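You operate a simulated robot arm through the tools that you are given. There is no shell and no other tool.

You run a simulated robot arm. Do the job below in one go: nothing can be reset, and whatever is moved stays where it is left.

Task
Latch the green block down in its cradle with the green key.
Fine: block into the cradle between the latches first; turn the silver and the gold latch to HOLD with the key; stand the key back in its holder.

Only the result counts: the job must be done as asked and must still hold three seconds after the hand-in. Knocking over, shifting, dropping, spilling or breaking anything else fails it.

Robot
A 7-joint arm with a two-finger parallel gripper, fixed in place. Base frame: the origin is at the foot of the arm, x ahead of it, y to its left, z up. Units: mm, rad, N and s.
Its first joint turns from -2.304 to 2.304 rad. Payload 3.91 kg.
Tool frame: the origin (TCP) lies between the finger pads and is the grasp point; the fingertips stand 30 mm ahead of it; z points along the fingers, y is the line along which they close. Largest opening 110 mm; finger width 20, thickness 10; the body of the gripper, 48 by 112 mm, starts 55 mm behind the TCP.
Orientation is told as [roll, pitch, yaw] about the base's x, y, z axes, in that order, counted from this pose: with the fingers straight down and closing along the base's y, the tool's x points along the base's -x, its y along +y and its z along -z.

Tools
- The arm moves only by the tool nudge_tool. Its argument "motion" is a list of rows, each an object of numbers (a shift or turn left out is 0, a gripper value left out holds the last): "dx", "dy", "dz": the shift along the tool's x, y, z in mm; "rx", "ry", "rz": the turn, a rotation vector about the tool's x, y, z in rad; "fingers": the closure, from 0 (fully open) to 1 (shut). In form: [{"dx": .., "dy": .., "dz": .., "rx": .., "ry": .., "rz": .., "fingers": ..}, ...]. A call has 1 to 20 rows; each row shifts and turns the commanded pose from where the row before left it, along the tool's axes as they then stand. Rows are played at 5 a second. More than 50 mm and 0.15 rad between two rows, or a gripper value outside its range, and nothing of the call is played. A pose out of reach is approached as far as the arm can. The call stops where the force on the tool passes 40 N (or 10 N more than at its start, if that is more) or the arm is blocked; 0.2 s more then pass. Each finger travels about 108 mm/s and halts on what it meets, pressing with about 32 N; the grip force reading is that of the motor and also rises with nothing between the fingers. The clock runs only during rows and for 0.2 s after the last one: add rows that do not move to give the fingers time. The reply holds the time, the measured pose of the TCP, the force on the tool along the base axes, the opening and the grip force, in the units named above and with some noise, with the torque about the TCP (base axes, N m) and any sound that the robot's microphone picked up, and new pictures: "show" is both (left out), scene, wrist or none.
- Cameras (640 x 400 px; columns grow to the right, rows downward): "scene" is fixed at [220.9, 505.7, 1559.2]; the picture's right is [0.02, -1.00, 0.00], its down [-0.78, -0.02, -0.62] and it looks along [0.62, 0.02, -0.78] (base axes); focal length 316 px, centre (320, 200). "wrist" rides on the gripper at [72, 17, -103] in the tool frame; the picture's right is [-0.23, 0.97, 0.00], its down [-0.76, -0.18, -0.62] and it looks along [-0.61, -0.14, 0.78] (tool axes); focal length 222 px, centre (320, 200).
- pixel_to_xyz(camera, pixels): for up to 12 pixels [column, row] of the newest picture of that camera ("zoom" is the newest enlarged one), the place [x, y, z] in the base frame of the surface seen there, good to about 3 mm, but the place of the scene camera against the robot may be out by one fixed shift of up to 12 mm in any direction. It takes no simulated time.
- enlarge(camera, box): a new picture of the part [left, top, right, bottom] of that camera's present view, enlarged. It takes no simulated time.
- hand_in(): hands the job in; it is judged then, once.

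Leave the gripper open and the arm clear of the work at the hand-in unless told otherwise.

The tools are called after "Emit:" as name(argument=value, ...) on one line, values as JSON. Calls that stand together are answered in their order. nudge_tool: Moves the arm, as the interface text tells. Its arguments: {"type":"object","properties":{"motion":{"type":"array","items":{"type":"object","properties":{"dx":{"type":"number"},"dy":{"type":"number"},"dz":{"type":"number"},"rx":{"type":"number"},"ry":{"type":"number"},"rz":{"type":"number"},"fingers":{"type":"number"}}}},"show":{"type":"string","enum":["both","scene","wrist","none"]}},"required":["motion"]} The other tools are called the same way: pixel_to_xyz (camera, pixels) gives the place of the surface under pixels of a picture; enlarge (camera, box) takes an enlarged picture of a part of a camera's view; hand_in () hands the job in.

At the start:

```text
time: 0.0
tool_pos: [689.6, 248.3, 1152.0]
ee_rot: [0.002, -0.001, 0.001]
wrist_force: [0.5, 1.2, -0.3]
ft_torque: [0.0, 0.0, 0.0]
finger_gap: 110.0
gripper_force: 0.0
```

scene: 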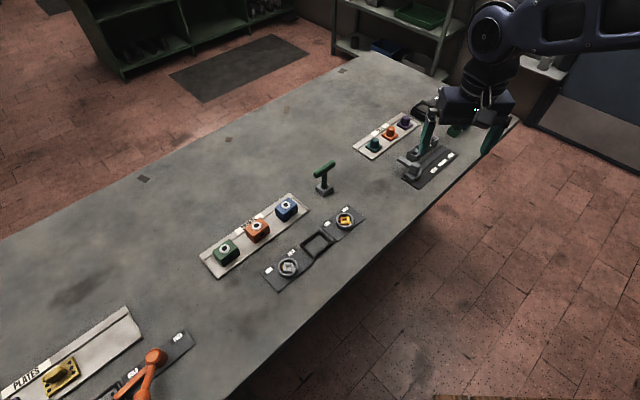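
wrist: 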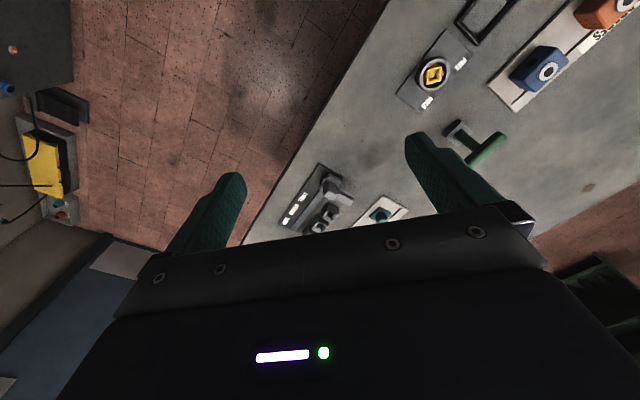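

I see the cradle with the silver latch near (288,267), the gold latch near (345,219), the green block at (225,250) and the green T-key at (324,175). I'll enlarge these parts first.

Emit:
enlarge(camera="scene", box=[250, 190, 380, 300])

Emit:
enlarge(camera="scene", box=[190, 150, 350, 290])

```text
3.64 times, centred on (315, 245) of scene
```

zoom: 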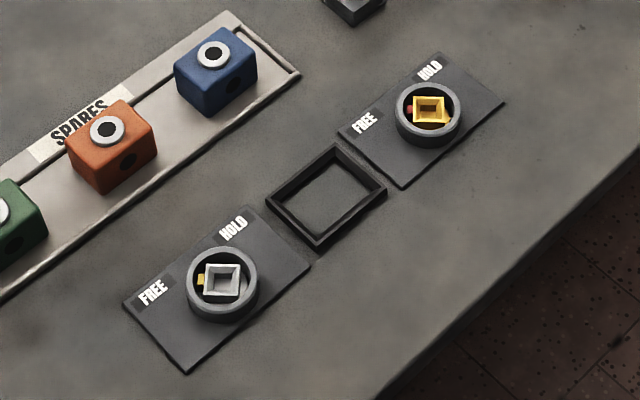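

```text
2.86 times, centred on (270, 220) of scene
```

zoom: 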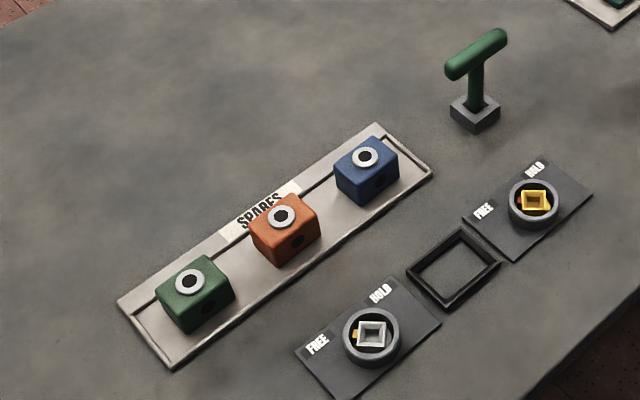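

The second zoom shows the T-key in its square holder, the green block and the two latches. I'll read their positions from the zoom picture.

Emit:
pixel_to_xyz(camera="zoom", pixels=[[455, 70], [497, 38], [476, 54], [475, 105], [460, 108], [495, 115], [189, 282], [166, 292], [205, 260], [230, 290], [182, 325], [476, 120]])

Emit:
pixel_to_xyz(camera="zoom", pixels=[[371, 335], [371, 312], [371, 365], [318, 345], [380, 293], [534, 201], [534, 182], [484, 211], [534, 170], [454, 270], [463, 228], [411, 275]])

Emit:
pixel_to_xyz(camera="zoom", pixels=[[456, 309], [499, 262], [461, 232], [408, 270], [350, 240], [560, 320], [355, 335], [522, 201], [296, 350], [396, 278], [541, 157], [591, 195]])

```text
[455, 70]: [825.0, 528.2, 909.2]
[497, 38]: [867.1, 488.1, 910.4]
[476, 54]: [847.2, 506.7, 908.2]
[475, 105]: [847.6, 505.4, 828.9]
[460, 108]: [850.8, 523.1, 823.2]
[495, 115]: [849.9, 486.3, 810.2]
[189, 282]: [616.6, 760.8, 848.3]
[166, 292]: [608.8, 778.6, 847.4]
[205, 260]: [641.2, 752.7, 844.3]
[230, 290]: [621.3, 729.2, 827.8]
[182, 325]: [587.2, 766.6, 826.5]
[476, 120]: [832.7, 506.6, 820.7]
```

```text
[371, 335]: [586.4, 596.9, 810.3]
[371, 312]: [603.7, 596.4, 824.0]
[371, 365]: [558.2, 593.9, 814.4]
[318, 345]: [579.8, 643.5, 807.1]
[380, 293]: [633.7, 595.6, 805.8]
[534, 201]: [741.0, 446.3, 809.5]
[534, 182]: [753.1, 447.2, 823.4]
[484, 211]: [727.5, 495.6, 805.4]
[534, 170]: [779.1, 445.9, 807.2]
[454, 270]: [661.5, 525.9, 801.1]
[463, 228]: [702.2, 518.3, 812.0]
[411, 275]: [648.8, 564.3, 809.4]
```

```text
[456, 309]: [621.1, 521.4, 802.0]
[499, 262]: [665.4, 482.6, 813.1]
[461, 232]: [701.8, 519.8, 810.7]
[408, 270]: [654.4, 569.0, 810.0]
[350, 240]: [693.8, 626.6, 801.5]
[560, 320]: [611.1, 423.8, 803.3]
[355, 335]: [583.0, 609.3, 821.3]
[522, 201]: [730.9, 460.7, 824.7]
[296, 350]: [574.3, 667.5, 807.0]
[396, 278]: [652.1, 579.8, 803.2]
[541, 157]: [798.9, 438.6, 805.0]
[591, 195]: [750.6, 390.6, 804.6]
```

Table top lies near z≈802 and the whole fixture is turned about 45°. The key handle runs along (1,-1) near (847,507,908). I'll turn the tool by yaw -45° and move above the silver latch at z≈1000 to look with the wrist camera.

Emit:
nudge_tool(motion=[{"rz": 0.131}, {"rz": 0.131}, {"rz": 0.131}, {"rz": 0.131}, {"rz": 0.131}, {"rz": 0.1304}, {"dx": 34.7, "dy": 20.6, "dz": 16.9}, {"dx": 34.7, "dy": 20.6, "dz": 16.9}, {"dx": 34.7, "dy": 20.6, "dz": 16.9}, {"dx": 34.7, "dy": 20.6, "dz": 16.9}, {"dx": 34.7, "dy": 20.6, "dz": 16.9}, {"dx": 34.7, "dy": 20.6, "dz": 16.9}, {"dx": 34.7, "dy": 20.6, "dz": 16.9}, {"dx": 34.7, "dy": 20.6, "dz": 16.9}, {"dx": 34.7, "dy": 20.6, "dz": 16.9}, {}])

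```text
time: 3.4
tool_pos: [599.2, 602.6, 1000.5]
ee_rot: [0.001, 0.0, -0.785]
wrist_force: [-0.1, 0.6, 0.3]
ft_torque: [0.01, 0.0, 0.01]
finger_gap: 110.1
gripper_force: 0.0
```

scene: 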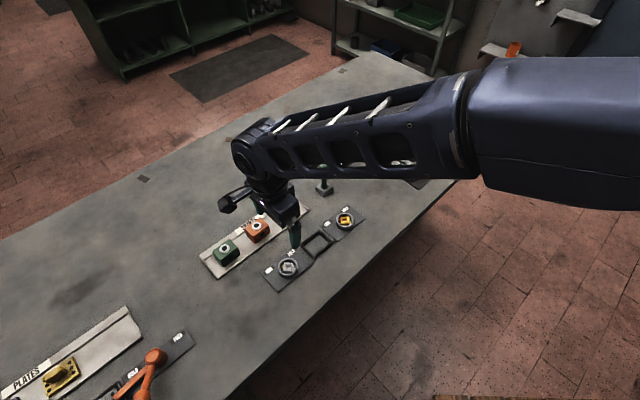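
wrist: 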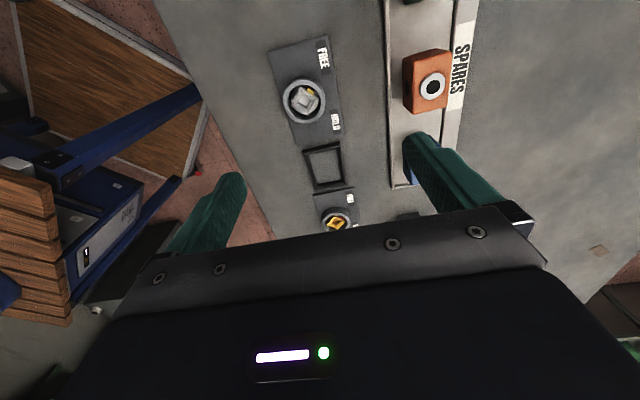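

The wrist camera shows the silver latch at (303,100), the cradle at (325,165) and the gold latch at (337,222). I'll enlarge and read positions from the wrist camera.

Emit:
enlarge(camera="wrist", box=[260, 30, 370, 140])

Emit:
enlarge(camera="wrist", box=[270, 130, 390, 240])

Emit:
pixel_to_xyz(camera="wrist", pixels=[[303, 100], [325, 165], [337, 224], [433, 87], [336, 121], [323, 56]])

Emit:
pixel_to_xyz(camera="scene", pixels=[[288, 267], [317, 243], [258, 226]])

```text
3.64 times, centred on (315, 85) of wrist
```

zoom: 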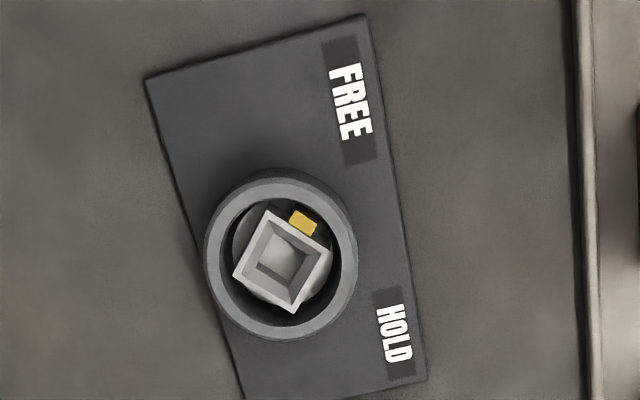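

```text
3.64 times, centred on (330, 185) of wrist
```

zoom: 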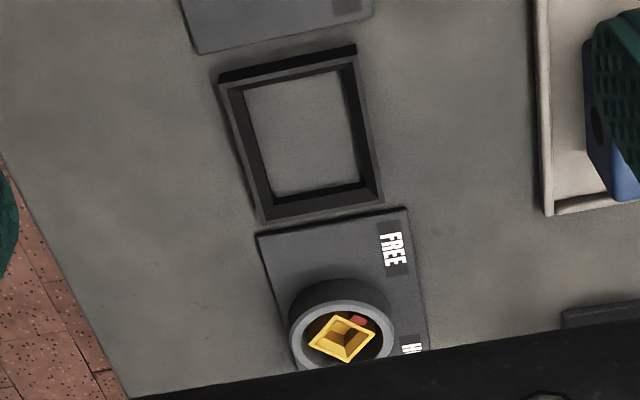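

```text
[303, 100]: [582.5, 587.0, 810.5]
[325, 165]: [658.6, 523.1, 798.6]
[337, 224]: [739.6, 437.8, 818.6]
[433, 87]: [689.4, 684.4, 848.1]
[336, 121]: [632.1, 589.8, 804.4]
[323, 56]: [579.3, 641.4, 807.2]
```

```text
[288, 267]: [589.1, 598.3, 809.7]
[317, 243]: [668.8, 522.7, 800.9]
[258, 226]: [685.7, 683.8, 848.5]
```

I'll zoom tighter onto each socket, then measure the corners.

Emit:
enlarge(camera="wrist", box=[280, 75, 330, 125])

```text
8.00 times, centred on (305, 100) of wrist
```

zoom: 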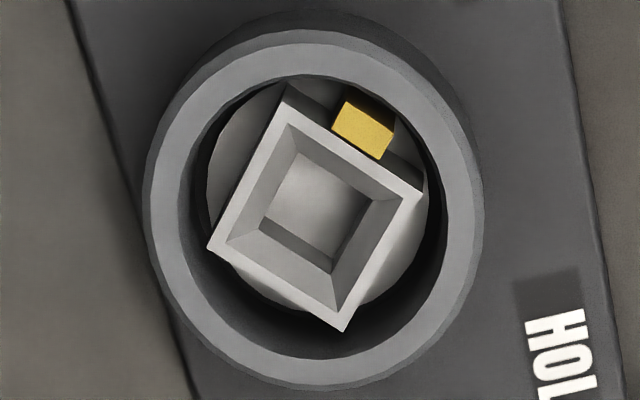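

Emit:
pixel_to_xyz(camera="zoom", pixels=[[287, 115], [415, 193], [340, 322], [215, 246], [160, 210], [466, 215], [305, 45], [312, 372], [362, 130], [317, 205], [300, 180], [340, 225]])

Emit:
enlarge(camera="wrist", box=[312, 195, 362, 235])

```text
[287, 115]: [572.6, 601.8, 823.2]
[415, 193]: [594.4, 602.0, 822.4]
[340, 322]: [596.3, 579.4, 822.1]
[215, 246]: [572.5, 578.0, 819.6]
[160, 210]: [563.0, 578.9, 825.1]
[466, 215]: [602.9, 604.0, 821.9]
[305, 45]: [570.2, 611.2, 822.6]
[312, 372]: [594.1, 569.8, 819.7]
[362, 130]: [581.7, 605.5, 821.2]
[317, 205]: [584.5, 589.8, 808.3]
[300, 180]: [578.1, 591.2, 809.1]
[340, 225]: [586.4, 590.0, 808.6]
```

```text
10.00 times, centred on (337, 215) of wrist
```

zoom: 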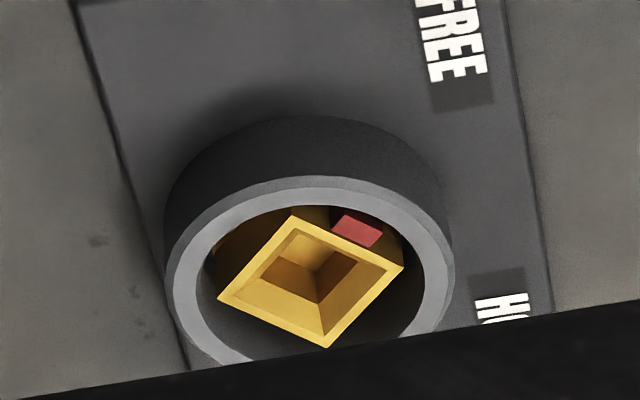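

Silver socket centre ≈ (583.5, 590.5), top z≈822, sides along base x/y, pointer toward +y (FREE). HOLD is toward +x, so the turn is about -90° yaw. Now the gold socket.

Emit:
pixel_to_xyz(camera="zoom", pixels=[[293, 220], [398, 268], [326, 342], [223, 297], [178, 280], [440, 275], [312, 182], [357, 228], [308, 250], [300, 275]])

Emit:
enlarge(camera="wrist", box=[295, 135, 355, 195])

```text
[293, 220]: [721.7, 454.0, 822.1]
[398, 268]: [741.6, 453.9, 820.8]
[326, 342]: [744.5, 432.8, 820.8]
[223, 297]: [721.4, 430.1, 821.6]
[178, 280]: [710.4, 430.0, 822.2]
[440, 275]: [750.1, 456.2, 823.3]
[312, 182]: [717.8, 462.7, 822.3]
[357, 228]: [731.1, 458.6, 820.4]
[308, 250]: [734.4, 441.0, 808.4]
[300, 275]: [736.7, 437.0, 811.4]
```

```text
6.67 times, centred on (325, 165) of wrist
```

zoom: 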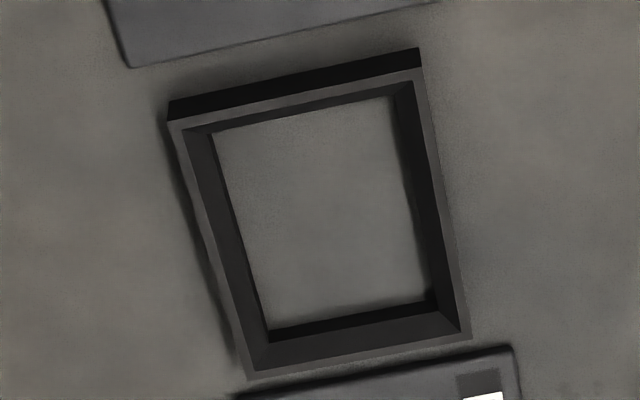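

Emit:
pixel_to_xyz(camera="zoom", pixels=[[172, 122], [420, 72], [466, 334], [252, 374], [188, 134], [410, 84], [458, 330], [262, 366], [218, 140], [392, 102], [432, 295], [268, 326]])

```text
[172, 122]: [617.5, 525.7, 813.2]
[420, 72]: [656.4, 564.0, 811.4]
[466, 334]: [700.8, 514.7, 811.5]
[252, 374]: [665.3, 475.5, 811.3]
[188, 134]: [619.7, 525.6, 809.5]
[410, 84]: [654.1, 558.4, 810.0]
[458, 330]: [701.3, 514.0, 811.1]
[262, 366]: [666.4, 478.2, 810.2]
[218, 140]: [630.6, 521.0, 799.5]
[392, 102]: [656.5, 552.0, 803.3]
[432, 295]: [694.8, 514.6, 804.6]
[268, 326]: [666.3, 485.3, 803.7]
```

Cradle inner floor ≈ 41 × 52 mm, long side along (1,-1), centre ≈ (660.5, 519). Next I'll move near the green block to look at it.

Emit:
nudge_tool(motion=[{"dx": 30, "dy": 25.7, "dz": 7}, {"dx": 30, "dy": 25.7, "dz": 7}, {"dx": 30, "dy": 25.7, "dz": 7}, {}])

```text
time: 4.4
tool_pos: [589.7, 720.8, 979.6]
ee_rot: [0.001, 0.0, -0.786]
wrist_force: [0.3, 0.3, -0.7]
ft_torque: [0.02, 0.0, 0.01]
finger_gap: 110.0
gripper_force: 0.0
```

scene: 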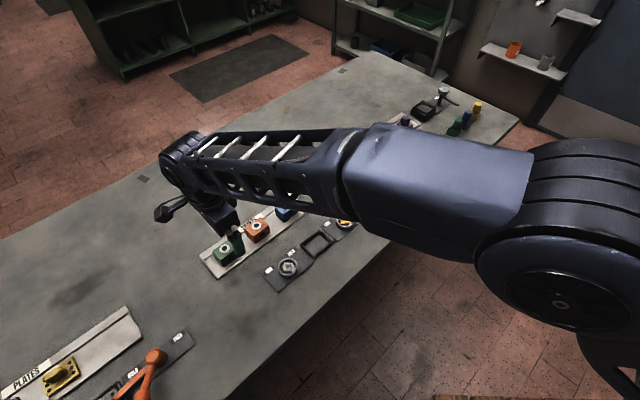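
wrist: 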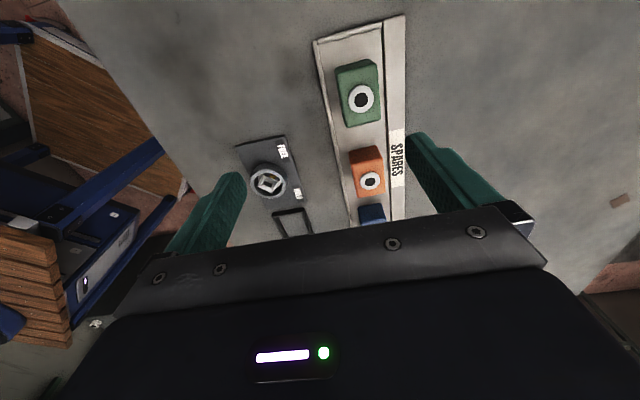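

The green block sits at (360,95) in the wrist picture. I'll enlarge it to measure its edges.

Emit:
enlarge(camera="wrist", box=[310, 45, 410, 145])

```text
4.00 times, centred on (360, 95) of wrist
```

zoom: 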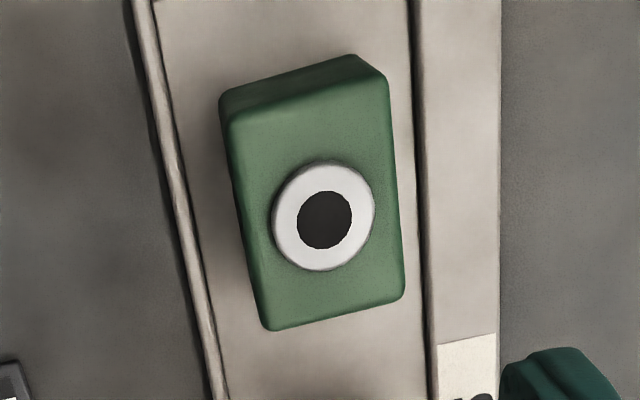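

Emit:
pixel_to_xyz(camera="zoom", pixels=[[236, 120], [380, 82], [398, 293], [270, 325], [323, 216], [226, 100], [355, 60], [250, 220], [392, 190], [305, 100], [330, 310], [190, 180]])

```text
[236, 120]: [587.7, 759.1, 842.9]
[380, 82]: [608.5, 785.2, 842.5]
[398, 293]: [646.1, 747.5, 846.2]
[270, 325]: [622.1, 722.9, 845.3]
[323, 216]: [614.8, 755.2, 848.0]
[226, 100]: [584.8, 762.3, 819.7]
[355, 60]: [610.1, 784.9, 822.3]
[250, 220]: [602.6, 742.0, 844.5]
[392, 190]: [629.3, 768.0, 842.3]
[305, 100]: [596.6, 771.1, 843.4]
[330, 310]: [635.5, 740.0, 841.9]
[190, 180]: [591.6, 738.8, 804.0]
```

Block top centre ≈ (616, 754), about 38 × 51 mm, top z≈844, long side at -45°. I'll go above it and lower to z≈900 first.

Emit:
nudge_tool(motion=[{"dx": 4.7, "dy": 41.9}, {"dz": 40}, {"dz": 40}, {}])

```text
time: 5.4
tool_pos: [616.3, 749.7, 900.4]
ee_rot: [0.0, -0.001, -0.785]
wrist_force: [-1.5, 1.4, 0.9]
ft_torque: [0.02, -0.03, -0.04]
finger_gap: 109.9
gripper_force: 0.1
```

scene: 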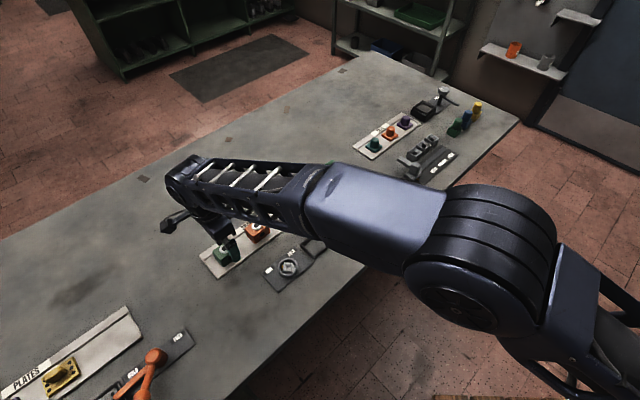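
wrist: 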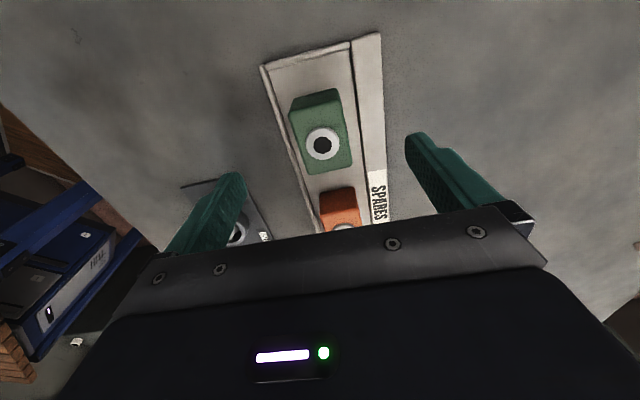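

TCP reads (616.3, 749.7, 900.4), slightly short in y. I'll re-measure the block from here.

Emit:
enlarge(camera="wrist", box=[275, 80, 375, 180])

Emit:
nudge_tool(motion=[{}], show="none")

```text
4.00 times, centred on (325, 130) of wrist
```

zoom: 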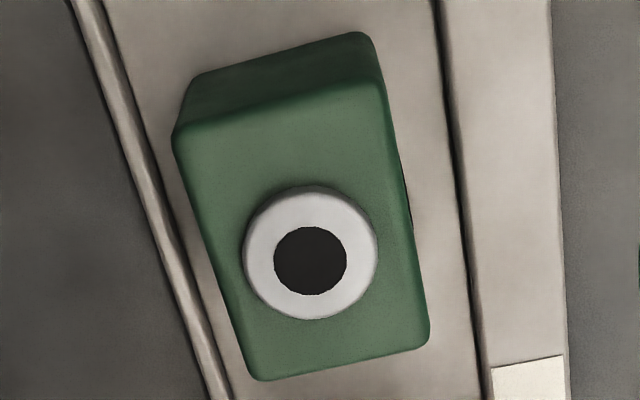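

```text
time: 5.8
tool_pos: [616.6, 752.1, 900.2]
ee_rot: [0.001, -0.001, -0.785]
wrist_force: [0.4, 0.2, 0.7]
ft_torque: [0.0, -0.02, -0.02]
finger_gap: 110.2
gripper_force: 0.1
```

It has settled to y≈752. Now I'll measure the block's top in the zoom: corners (180,130), (378,88), (425,345), (255,375) and the ring (310,262).

Emit:
enlarge(camera="wrist", box=[275, 80, 375, 180])

Emit:
pixel_to_xyz(camera="zoom", pixels=[[184, 134], [374, 90], [420, 342], [258, 372], [250, 250], [370, 250], [310, 195], [312, 312], [215, 250], [397, 215], [280, 112], [340, 358]])

Emit:
pixel_to_xyz(camera="wrist", pixels=[[270, 80], [278, 100], [300, 150], [365, 80], [355, 90], [390, 120], [265, 65], [350, 45]])

```text
4.00 times, centred on (325, 130) of wrist
```

zoom: 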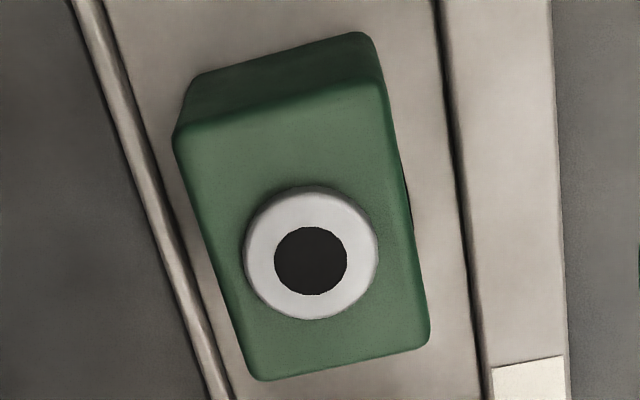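

```text
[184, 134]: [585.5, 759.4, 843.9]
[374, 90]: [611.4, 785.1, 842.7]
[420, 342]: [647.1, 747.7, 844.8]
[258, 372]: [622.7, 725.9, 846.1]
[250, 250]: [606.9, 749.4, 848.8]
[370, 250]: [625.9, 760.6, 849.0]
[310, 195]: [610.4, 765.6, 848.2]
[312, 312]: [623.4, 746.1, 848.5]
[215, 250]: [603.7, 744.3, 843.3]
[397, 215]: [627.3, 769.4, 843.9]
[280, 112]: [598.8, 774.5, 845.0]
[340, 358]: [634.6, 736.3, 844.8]
```

```text
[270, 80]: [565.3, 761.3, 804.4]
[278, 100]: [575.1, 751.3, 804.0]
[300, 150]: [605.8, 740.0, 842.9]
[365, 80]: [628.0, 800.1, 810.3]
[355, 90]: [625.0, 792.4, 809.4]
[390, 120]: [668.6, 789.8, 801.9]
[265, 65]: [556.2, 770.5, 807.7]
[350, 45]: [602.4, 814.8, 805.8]
```

Block centre ≈ (616.6, 755), tray rails ≤ 810. I'll correct by about 2 mm each and lower the TCP to z≈850 (fingertips at ≈820, above the rails).

Emit:
nudge_tool(motion=[{"dx": 2, "dy": 2, "dz": 20}, {"dz": 20}, {"dz": 11}, {}, {}])

```text
time: 7.0
tool_pos: [617.2, 755.8, 848.8]
ee_rot: [-0.001, 0.0, -0.786]
wrist_force: [0.2, -0.4, 0.3]
ft_torque: [0.02, -0.01, 0.0]
finger_gap: 109.8
gripper_force: 0.1
```

scene: 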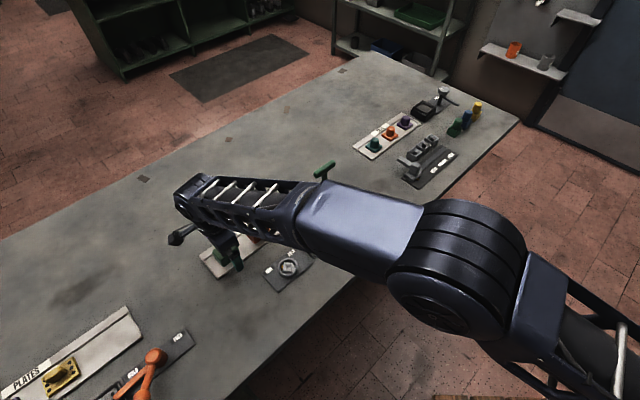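
wrist: 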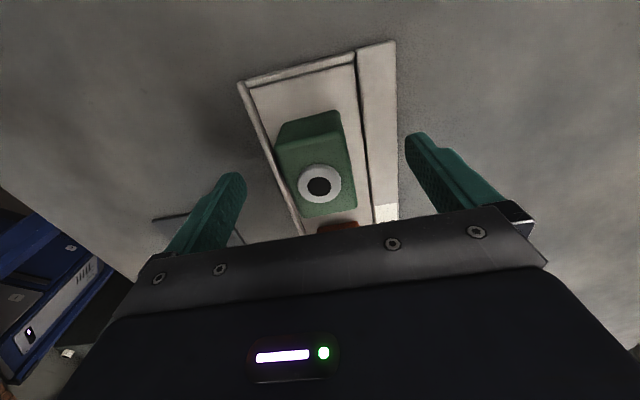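

TCP is at (617.2, 755.8, 848.8), centred over the block. I'll close the fingers.

Emit:
nudge_tool(motion=[{"fingers": 0.55}, {"fingers": 0.6}, {"fingers": 1.0}, {}, {}, {}])

```text
time: 8.4
tool_pos: [617.3, 753.6, 849.2]
ee_rot: [0.002, 0.001, -0.785]
wrist_force: [-1.7, -0.3, 1.2]
ft_torque: [-0.05, 0.05, -0.01]
finger_gap: 39.6
gripper_force: 32.2
```

scene: 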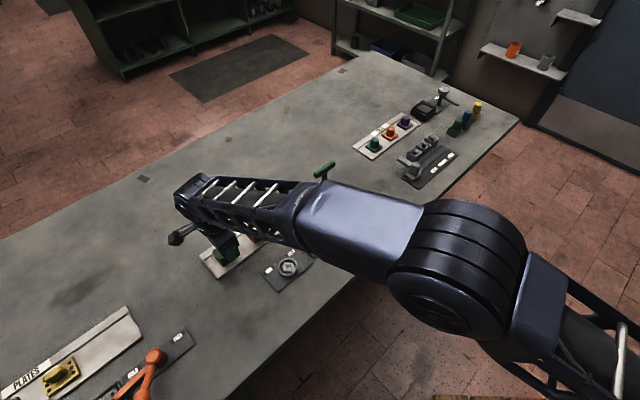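
wrist: 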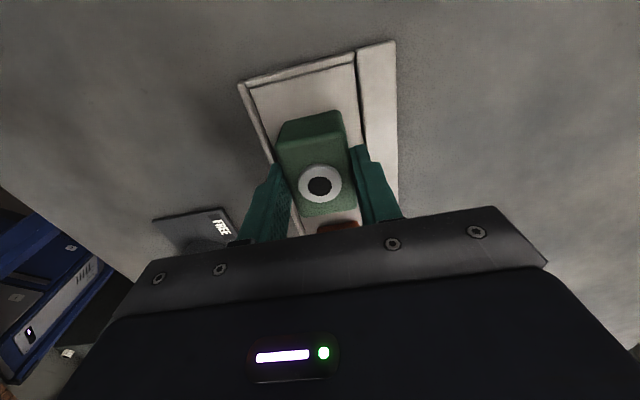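

The block is held (gap 39.6, grip 32 N). I'll lift it straight up by 70 mm.

Emit:
nudge_tool(motion=[{"dz": -15}, {"dz": -25}, {"dz": -30}, {}, {}])

```text
time: 9.6
tool_pos: [616.9, 753.0, 917.4]
ee_rot: [0.0, 0.001, -0.785]
wrist_force: [0.1, -0.7, -2.6]
ft_torque: [-0.03, 0.0, 0.01]
finger_gap: 39.7
gripper_force: 32.2
```

scene: 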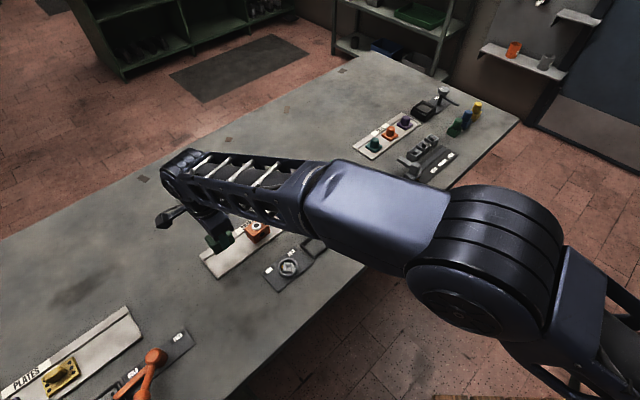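
wrist: 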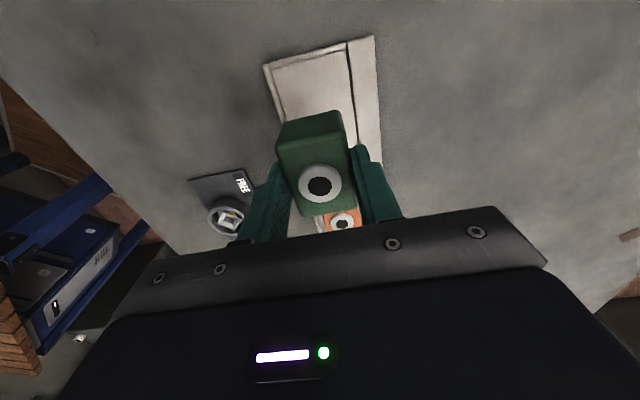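

The block is lifted. I'll enlarge the held block to measure its place relative to the TCP.

Emit:
enlarge(camera="wrist", box=[265, 100, 365, 220])

```text
3.33 times, centred on (315, 160) of wrist
```

zoom: 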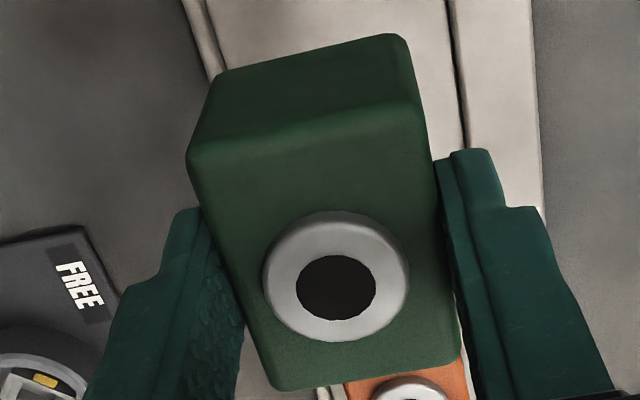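

Emit:
pixel_to_xyz(camera="zoom", pixels=[[195, 158], [412, 105], [455, 360], [280, 385], [270, 280], [402, 265], [335, 218], [338, 335], [225, 240], [437, 220], [300, 132], [365, 374]])

Emit:
pixel_to_xyz(camera="zoom", pixels=[[215, 80], [390, 40], [198, 140], [408, 95], [300, 70], [300, 75], [320, 70], [282, 75]])

```text
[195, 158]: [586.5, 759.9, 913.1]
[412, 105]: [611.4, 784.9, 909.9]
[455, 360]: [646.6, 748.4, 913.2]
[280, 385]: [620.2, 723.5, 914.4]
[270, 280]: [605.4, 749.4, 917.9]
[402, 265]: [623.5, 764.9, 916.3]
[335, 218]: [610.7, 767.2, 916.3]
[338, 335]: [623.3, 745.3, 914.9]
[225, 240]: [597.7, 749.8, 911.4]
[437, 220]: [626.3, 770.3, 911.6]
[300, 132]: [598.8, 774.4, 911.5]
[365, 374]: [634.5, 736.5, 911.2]
```

```text
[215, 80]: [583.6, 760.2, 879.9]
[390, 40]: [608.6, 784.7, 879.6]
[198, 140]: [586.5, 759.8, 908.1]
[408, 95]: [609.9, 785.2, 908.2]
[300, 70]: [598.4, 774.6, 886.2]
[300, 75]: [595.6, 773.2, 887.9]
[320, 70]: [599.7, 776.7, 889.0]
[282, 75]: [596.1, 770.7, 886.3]
```

Block centre is ≈ +1.5 mm along tool x from the TCP. Now I'll carry it, high, to (702, 477, 930), so the wrist camera sits over the cradle and I can measure it accurately.

Emit:
nudge_tool(motion=[{"dx": -32, "dy": -17, "dz": -2}, {"dx": -32, "dy": -17, "dz": -2}, {"dx": -32, "dy": -17, "dz": -2}, {"dx": -32, "dy": -17, "dz": -2}, {"dx": -32, "dy": -17, "dz": -2}, {"dx": -32, "dy": -17, "dz": -1}, {"dx": -32, "dy": -17, "dz": -1}, {"dx": -32, "dy": -17, "dz": -1}, {}, {}, {}])

```text
time: 12.0
tool_pos: [702.0, 477.5, 931.2]
ee_rot: [0.0, 0.0, -0.784]
wrist_force: [-0.3, 1.0, -2.3]
ft_torque: [0.03, 0.02, -0.01]
finger_gap: 39.7
gripper_force: 31.7
```

scene: 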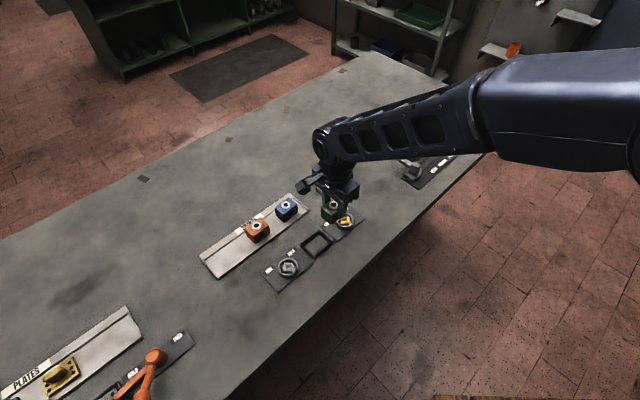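
wrist: 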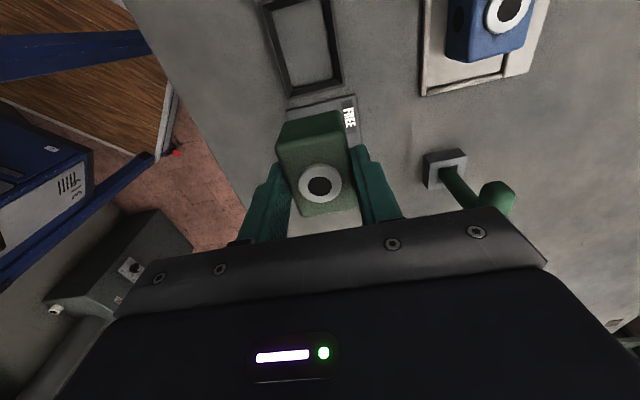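

The cradle is at (302,45) in the wrist view. I'll enlarge it, and also the key at (480,180).

Emit:
enlarge(camera="wrist", box=[420, 130, 530, 220])

Emit:
enlarge(camera="wrist", box=[245, 0, 365, 104])

```text
4.44 times, centred on (475, 175) of wrist
```

zoom: 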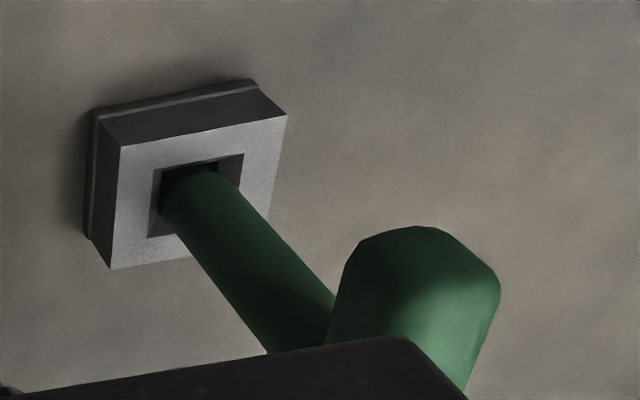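

```text
3.85 times, centred on (305, 52) of wrist
```

zoom: 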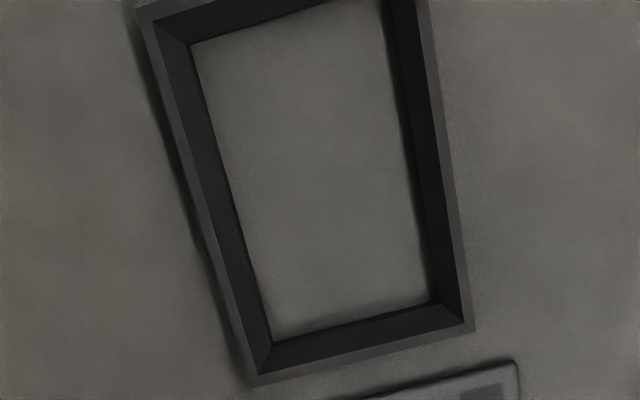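

Emit:
pixel_to_xyz(camera="zoom", pixels=[[194, 46], [272, 340], [431, 300], [382, 8], [232, 195], [236, 195], [410, 150], [406, 150], [350, 321], [350, 318], [287, 22], [287, 26]])

Emit:
pixel_to_xyz(camera="zoom", pixels=[[200, 165], [204, 175], [444, 160], [446, 180], [360, 350], [370, 348], [205, 205], [450, 165], [456, 200], [365, 355], [262, 374], [464, 322]])

```text
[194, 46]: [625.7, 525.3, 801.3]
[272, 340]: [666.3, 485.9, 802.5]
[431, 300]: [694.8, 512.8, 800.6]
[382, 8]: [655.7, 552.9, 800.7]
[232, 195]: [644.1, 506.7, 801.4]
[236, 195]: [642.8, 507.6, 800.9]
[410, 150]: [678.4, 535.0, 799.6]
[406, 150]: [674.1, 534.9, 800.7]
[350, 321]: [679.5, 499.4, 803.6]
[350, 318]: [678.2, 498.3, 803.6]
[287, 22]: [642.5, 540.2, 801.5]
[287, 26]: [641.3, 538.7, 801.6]
```

```text
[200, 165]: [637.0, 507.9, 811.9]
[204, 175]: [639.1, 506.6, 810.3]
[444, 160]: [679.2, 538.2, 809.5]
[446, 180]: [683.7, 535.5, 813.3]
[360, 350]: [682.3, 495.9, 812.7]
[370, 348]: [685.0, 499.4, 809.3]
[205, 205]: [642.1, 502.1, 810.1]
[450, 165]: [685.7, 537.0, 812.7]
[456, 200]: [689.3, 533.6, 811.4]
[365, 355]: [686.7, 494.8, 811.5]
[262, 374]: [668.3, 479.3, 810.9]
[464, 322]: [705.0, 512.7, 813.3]
```

Cradle floor spans 56 × 41 mm with centre ≈ (660.8, 519.4). I'll move +57.4 along tool x, +0.8 along tool y, and lower to z≈866 (block bottom about 10 mm above the rim).

Emit:
nudge_tool(motion=[{"dx": 28.7, "dy": 0.4}, {"dx": 28.7, "dy": 0.4}, {}, {"dz": 25}, {"dz": 25}, {"dz": 15}, {}, {}])

```text
time: 13.8
tool_pos: [662.0, 518.6, 865.5]
ee_rot: [0.0, 0.001, -0.785]
wrist_force: [-0.1, 0.7, -1.4]
ft_torque: [0.01, 0.0, 0.02]
finger_gap: 39.5
gripper_force: 31.9
```

scene: 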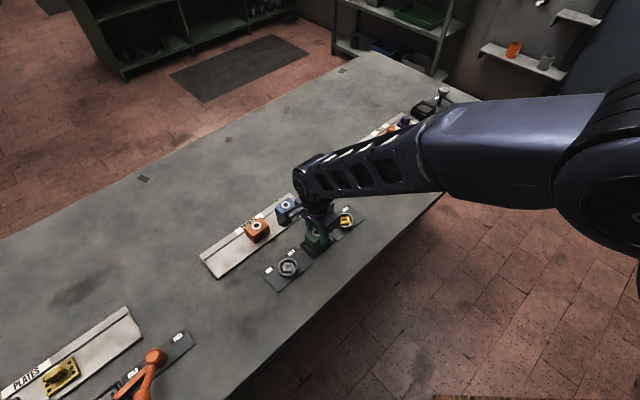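
wrist: 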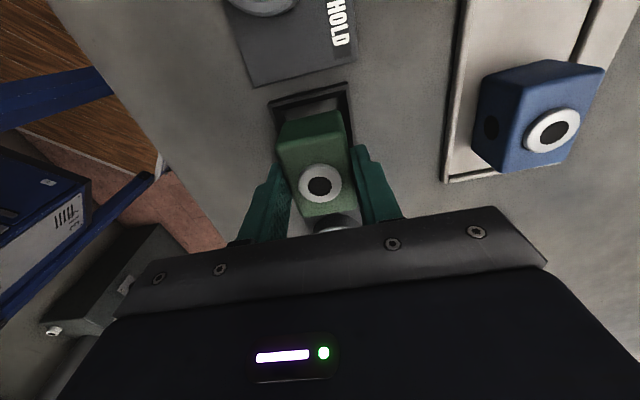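

The block hovers over the cradle. I'll zoom in to check the alignment before lowering.

Emit:
enlarge(camera="wrist", box=[260, 75, 370, 155])

Emit:
enlarge(camera="scene", box=[280, 200, 360, 265])

```text
5.00 times, centred on (315, 115) of wrist
```

zoom: 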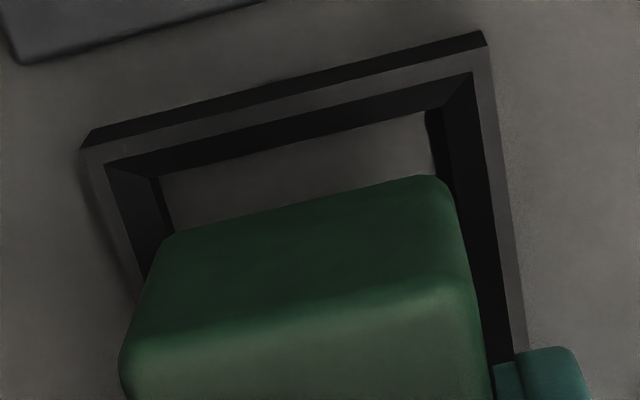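

```text
6.15 times, centred on (320, 232) of scene
```

zoom: 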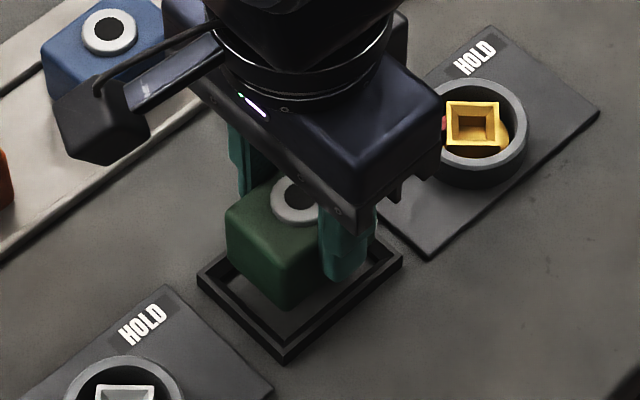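

The edges are parallel and the block sits inside the frame outline. I'll lower in small steps with force watching.

Emit:
nudge_tool(motion=[{"dz": 4}, {"dz": 4}, {"dz": 3}, {"dz": 3}, {}], show="wrist")

```text
time: 15.0
tool_pos: [663.0, 517.9, 851.8]
ee_rot: [0.0, 0.0, -0.786]
wrist_force: [-0.7, 0.9, -0.8]
ft_torque: [0.04, 0.04, -0.01]
finger_gap: 39.9
gripper_force: 31.8
```

wrist: 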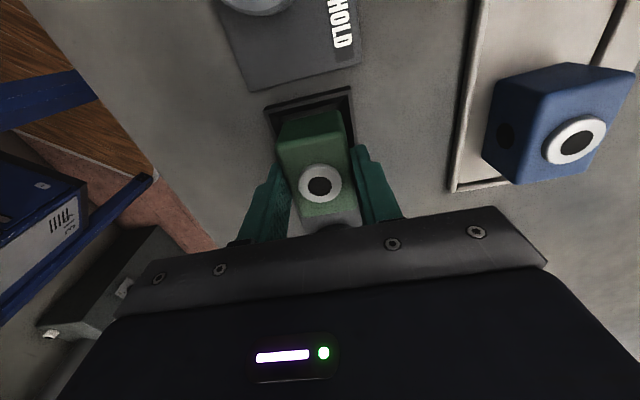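

At z=851.8 there's no contact force and the block bottom is already below the rim. I'll continue down.

Emit:
nudge_tool(motion=[{"dz": 2}, {"dz": 1.5}, {"dz": 1.5}, {}], show="wrist")

```text
time: 16.0
tool_pos: [662.6, 518.2, 846.6]
ee_rot: [0.0, 0.0, -0.784]
wrist_force: [-3.0, 2.1, -2.3]
ft_torque: [0.08, 0.09, -0.01]
finger_gap: 39.3
gripper_force: 32.0
```

wrist: 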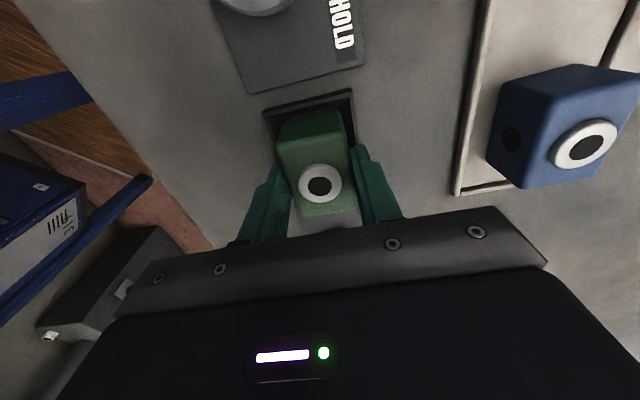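

A small side force along tool +x (≈3.6 N) shows the block touching the gold-side wall. I'll zoom in to see the gap at the silver side.

Emit:
enlarge(camera="wrist", box=[250, 75, 370, 155])

Emit:
enlarge(camera="scene", box=[280, 200, 360, 265])

```text
5.00 times, centred on (310, 115) of wrist
```

zoom: 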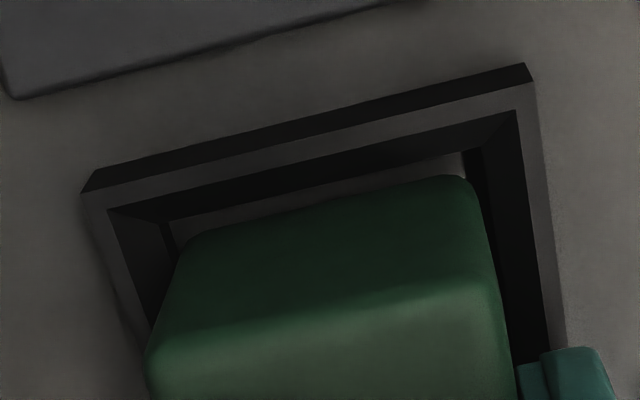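

```text
6.15 times, centred on (320, 232) of scene
```

zoom: 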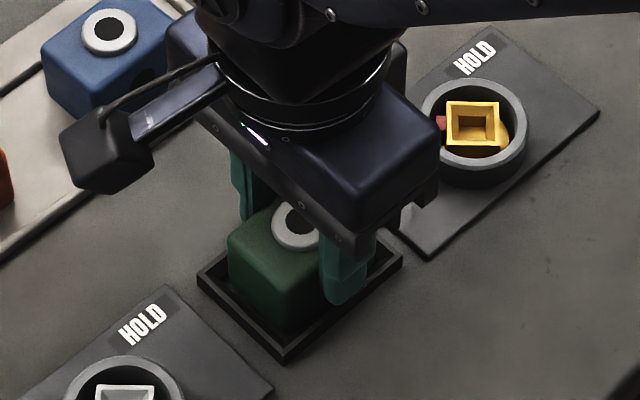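

There's floor visible on the silver side, so I'll shift +2 mm along tool x and lower further gently.

Emit:
nudge_tool(motion=[{"dx": 2}, {}, {"dz": 1}, {"dz": 1}, {}], show="wrist")

```text
time: 17.2
tool_pos: [660.1, 519.2, 846.1]
ee_rot: [0.001, -0.001, -0.785]
wrist_force: [-0.1, -2.2, 4.9]
ft_torque: [-0.14, 0.09, 0.02]
finger_gap: 39.5
gripper_force: 32.2
```

wrist: 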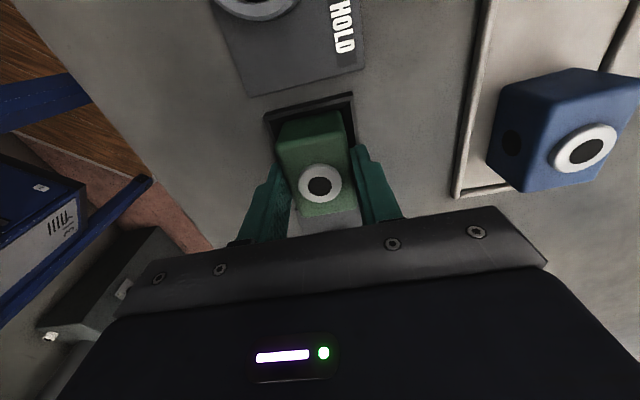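

There's about 7 N upward contact at z=846.1, near the expected seat height. I'll check the block's top height and gaps.

Emit:
enlarge(camera="wrist", box=[250, 75, 370, 215])

Emit:
pixel_to_xyz(camera="wrist", pixels=[[305, 180], [334, 180], [320, 202], [320, 166], [300, 150], [340, 160], [310, 210], [300, 155], [330, 150], [335, 155]])

Emit:
enlarge(camera="scene", box=[280, 200, 360, 265])

```text
2.86 times, centred on (310, 145) of wrist
```

zoom: 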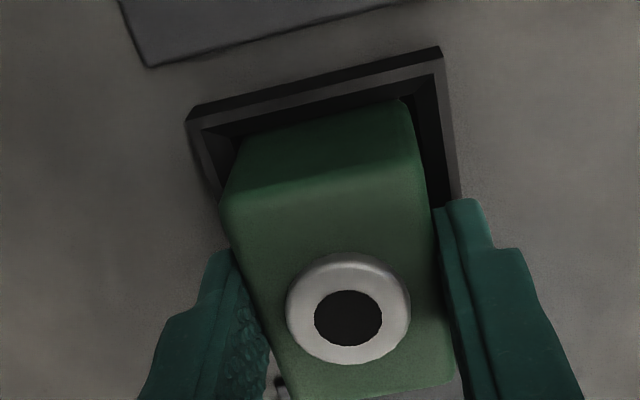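

```text
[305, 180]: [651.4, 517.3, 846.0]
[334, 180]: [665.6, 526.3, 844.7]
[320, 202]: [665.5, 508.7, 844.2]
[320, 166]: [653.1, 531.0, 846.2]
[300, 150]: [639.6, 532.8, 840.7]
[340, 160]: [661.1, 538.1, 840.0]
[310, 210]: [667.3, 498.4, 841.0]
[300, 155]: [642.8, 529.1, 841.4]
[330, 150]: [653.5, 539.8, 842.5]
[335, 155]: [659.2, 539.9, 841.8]
```

```text
6.15 times, centred on (320, 232) of scene
```

zoom: 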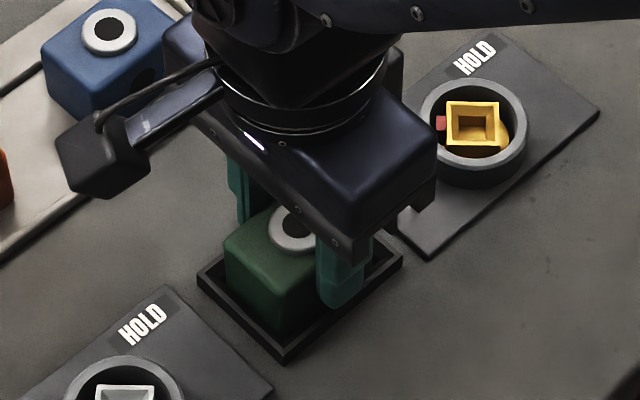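

Block top has come down to ≈841 (3 mm lower than on the tray), so it's on the cradle floor. I'll open the fingers and rise.

Emit:
nudge_tool(motion=[{"fingers": 0.55}, {"fingers": 0.35}, {}, {"dz": -20}, {"dz": -30}, {"dz": -40}, {"dz": -30}, {}, {}])

```text
time: 19.2
tool_pos: [660.1, 519.5, 965.5]
ee_rot: [0.001, 0.001, -0.786]
wrist_force: [-0.4, -0.1, -0.2]
ft_torque: [0.02, 0.01, 0.01]
finger_gap: 71.6
gripper_force: 0.1
```

scene: 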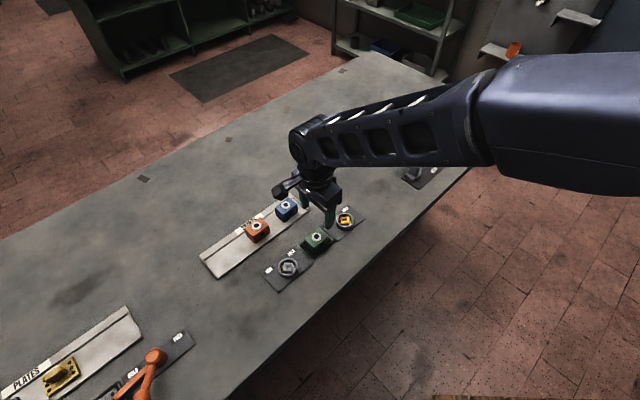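
wrist: 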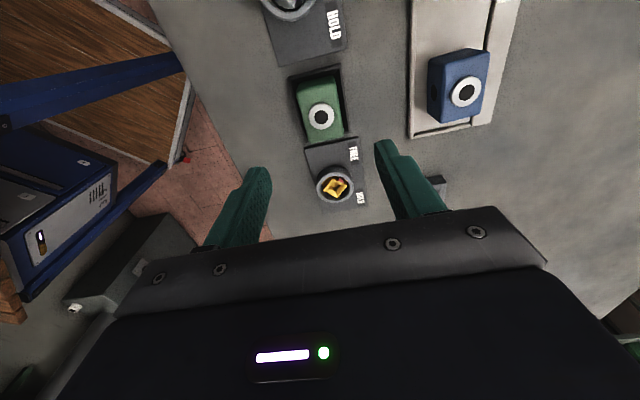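

The block appears seated. I'll zoom from both cameras to check it's flat and inside the frame.

Emit:
enlarge(camera="scene", box=[280, 205, 360, 270])

Emit:
enlarge(camera="wrist", box=[275, 55, 375, 215])

Emit:
enlarge(camera="wrist", box=[275, 60, 365, 150])

```text
6.15 times, centred on (320, 238) of scene
```

zoom: 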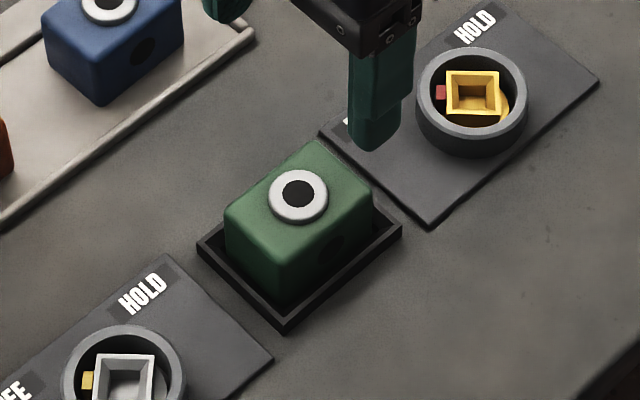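

```text
2.50 times, centred on (325, 135) of wrist
```

zoom: 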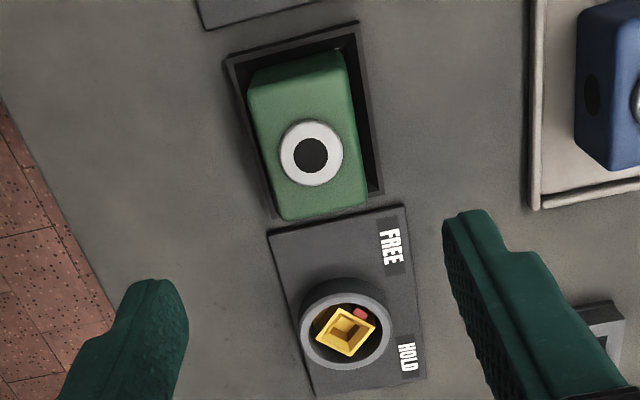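

```text
4.44 times, centred on (320, 105) of wrist
```

zoom: 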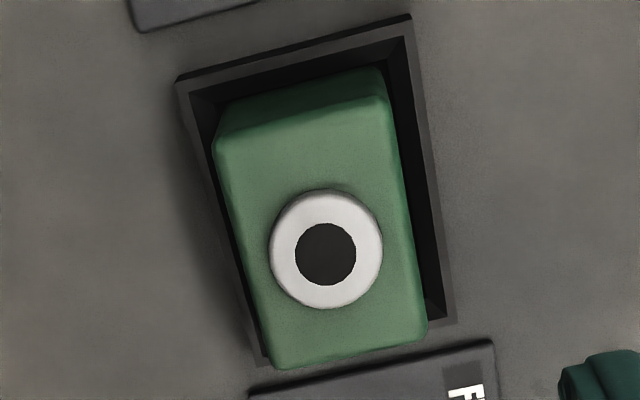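

Emit:
pixel_to_xyz(camera="zoom", pixels=[[222, 142], [385, 100], [420, 330], [275, 362], [236, 200], [405, 230], [300, 115], [340, 350], [280, 245], [372, 245], [325, 198], [325, 300]])

Emit:
enlarge(camera="scene", box=[290, 140, 360, 205])

```text
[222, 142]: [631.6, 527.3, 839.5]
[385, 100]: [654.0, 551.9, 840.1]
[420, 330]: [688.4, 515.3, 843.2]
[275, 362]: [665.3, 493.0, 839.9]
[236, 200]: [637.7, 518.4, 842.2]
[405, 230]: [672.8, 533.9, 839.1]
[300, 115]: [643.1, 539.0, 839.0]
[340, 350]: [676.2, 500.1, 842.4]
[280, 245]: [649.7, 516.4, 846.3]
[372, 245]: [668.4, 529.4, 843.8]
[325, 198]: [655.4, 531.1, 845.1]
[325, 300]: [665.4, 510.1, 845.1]
```

```text
6.15 times, centred on (325, 172) of scene
```

zoom: 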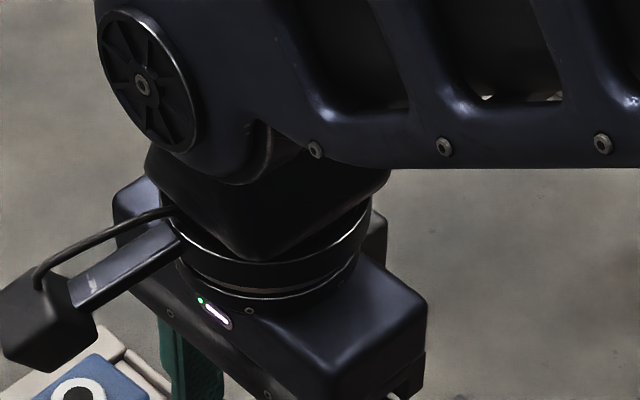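

The block is flat at z≈841 and inside the frame. Next the key: I'll move to about (803, 404, 965), where the key comes into the wrist camera's view.

Emit:
nudge_tool(motion=[{"dx": -36.6, "dy": 3.9}, {"dx": -36.6, "dy": 3.9}, {"dx": -36.6, "dy": 3.9}, {"dx": -36.6, "dy": 3.9}, {"dx": -36.4, "dy": 3.8}, {}, {}, {}])

```text
time: 21.0
tool_pos: [803.8, 404.9, 965.0]
ee_rot: [-0.001, 0.0, -0.785]
wrist_force: [-0.7, 0.4, 0.0]
ft_torque: [0.02, 0.02, -0.01]
finger_gap: 71.6
gripper_force: 0.2
```

scene: 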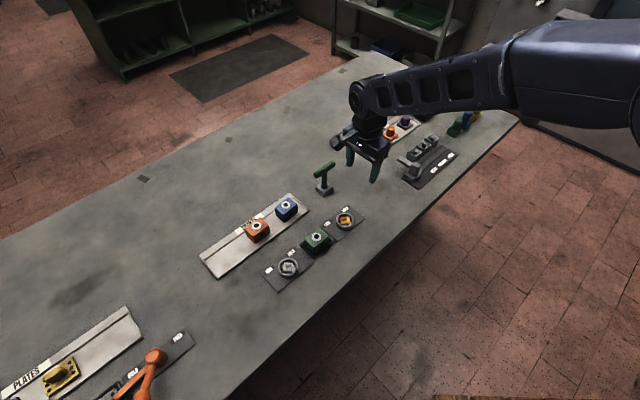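
wrist: 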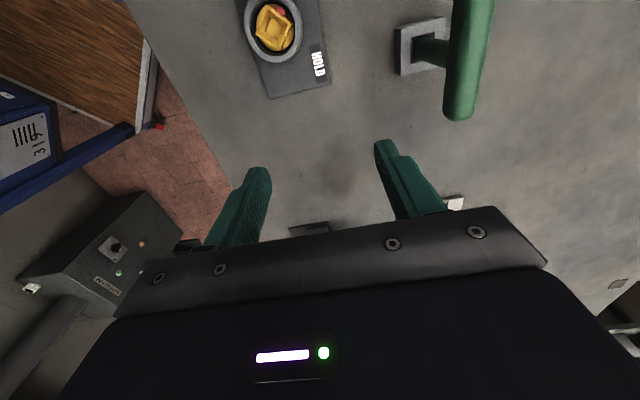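

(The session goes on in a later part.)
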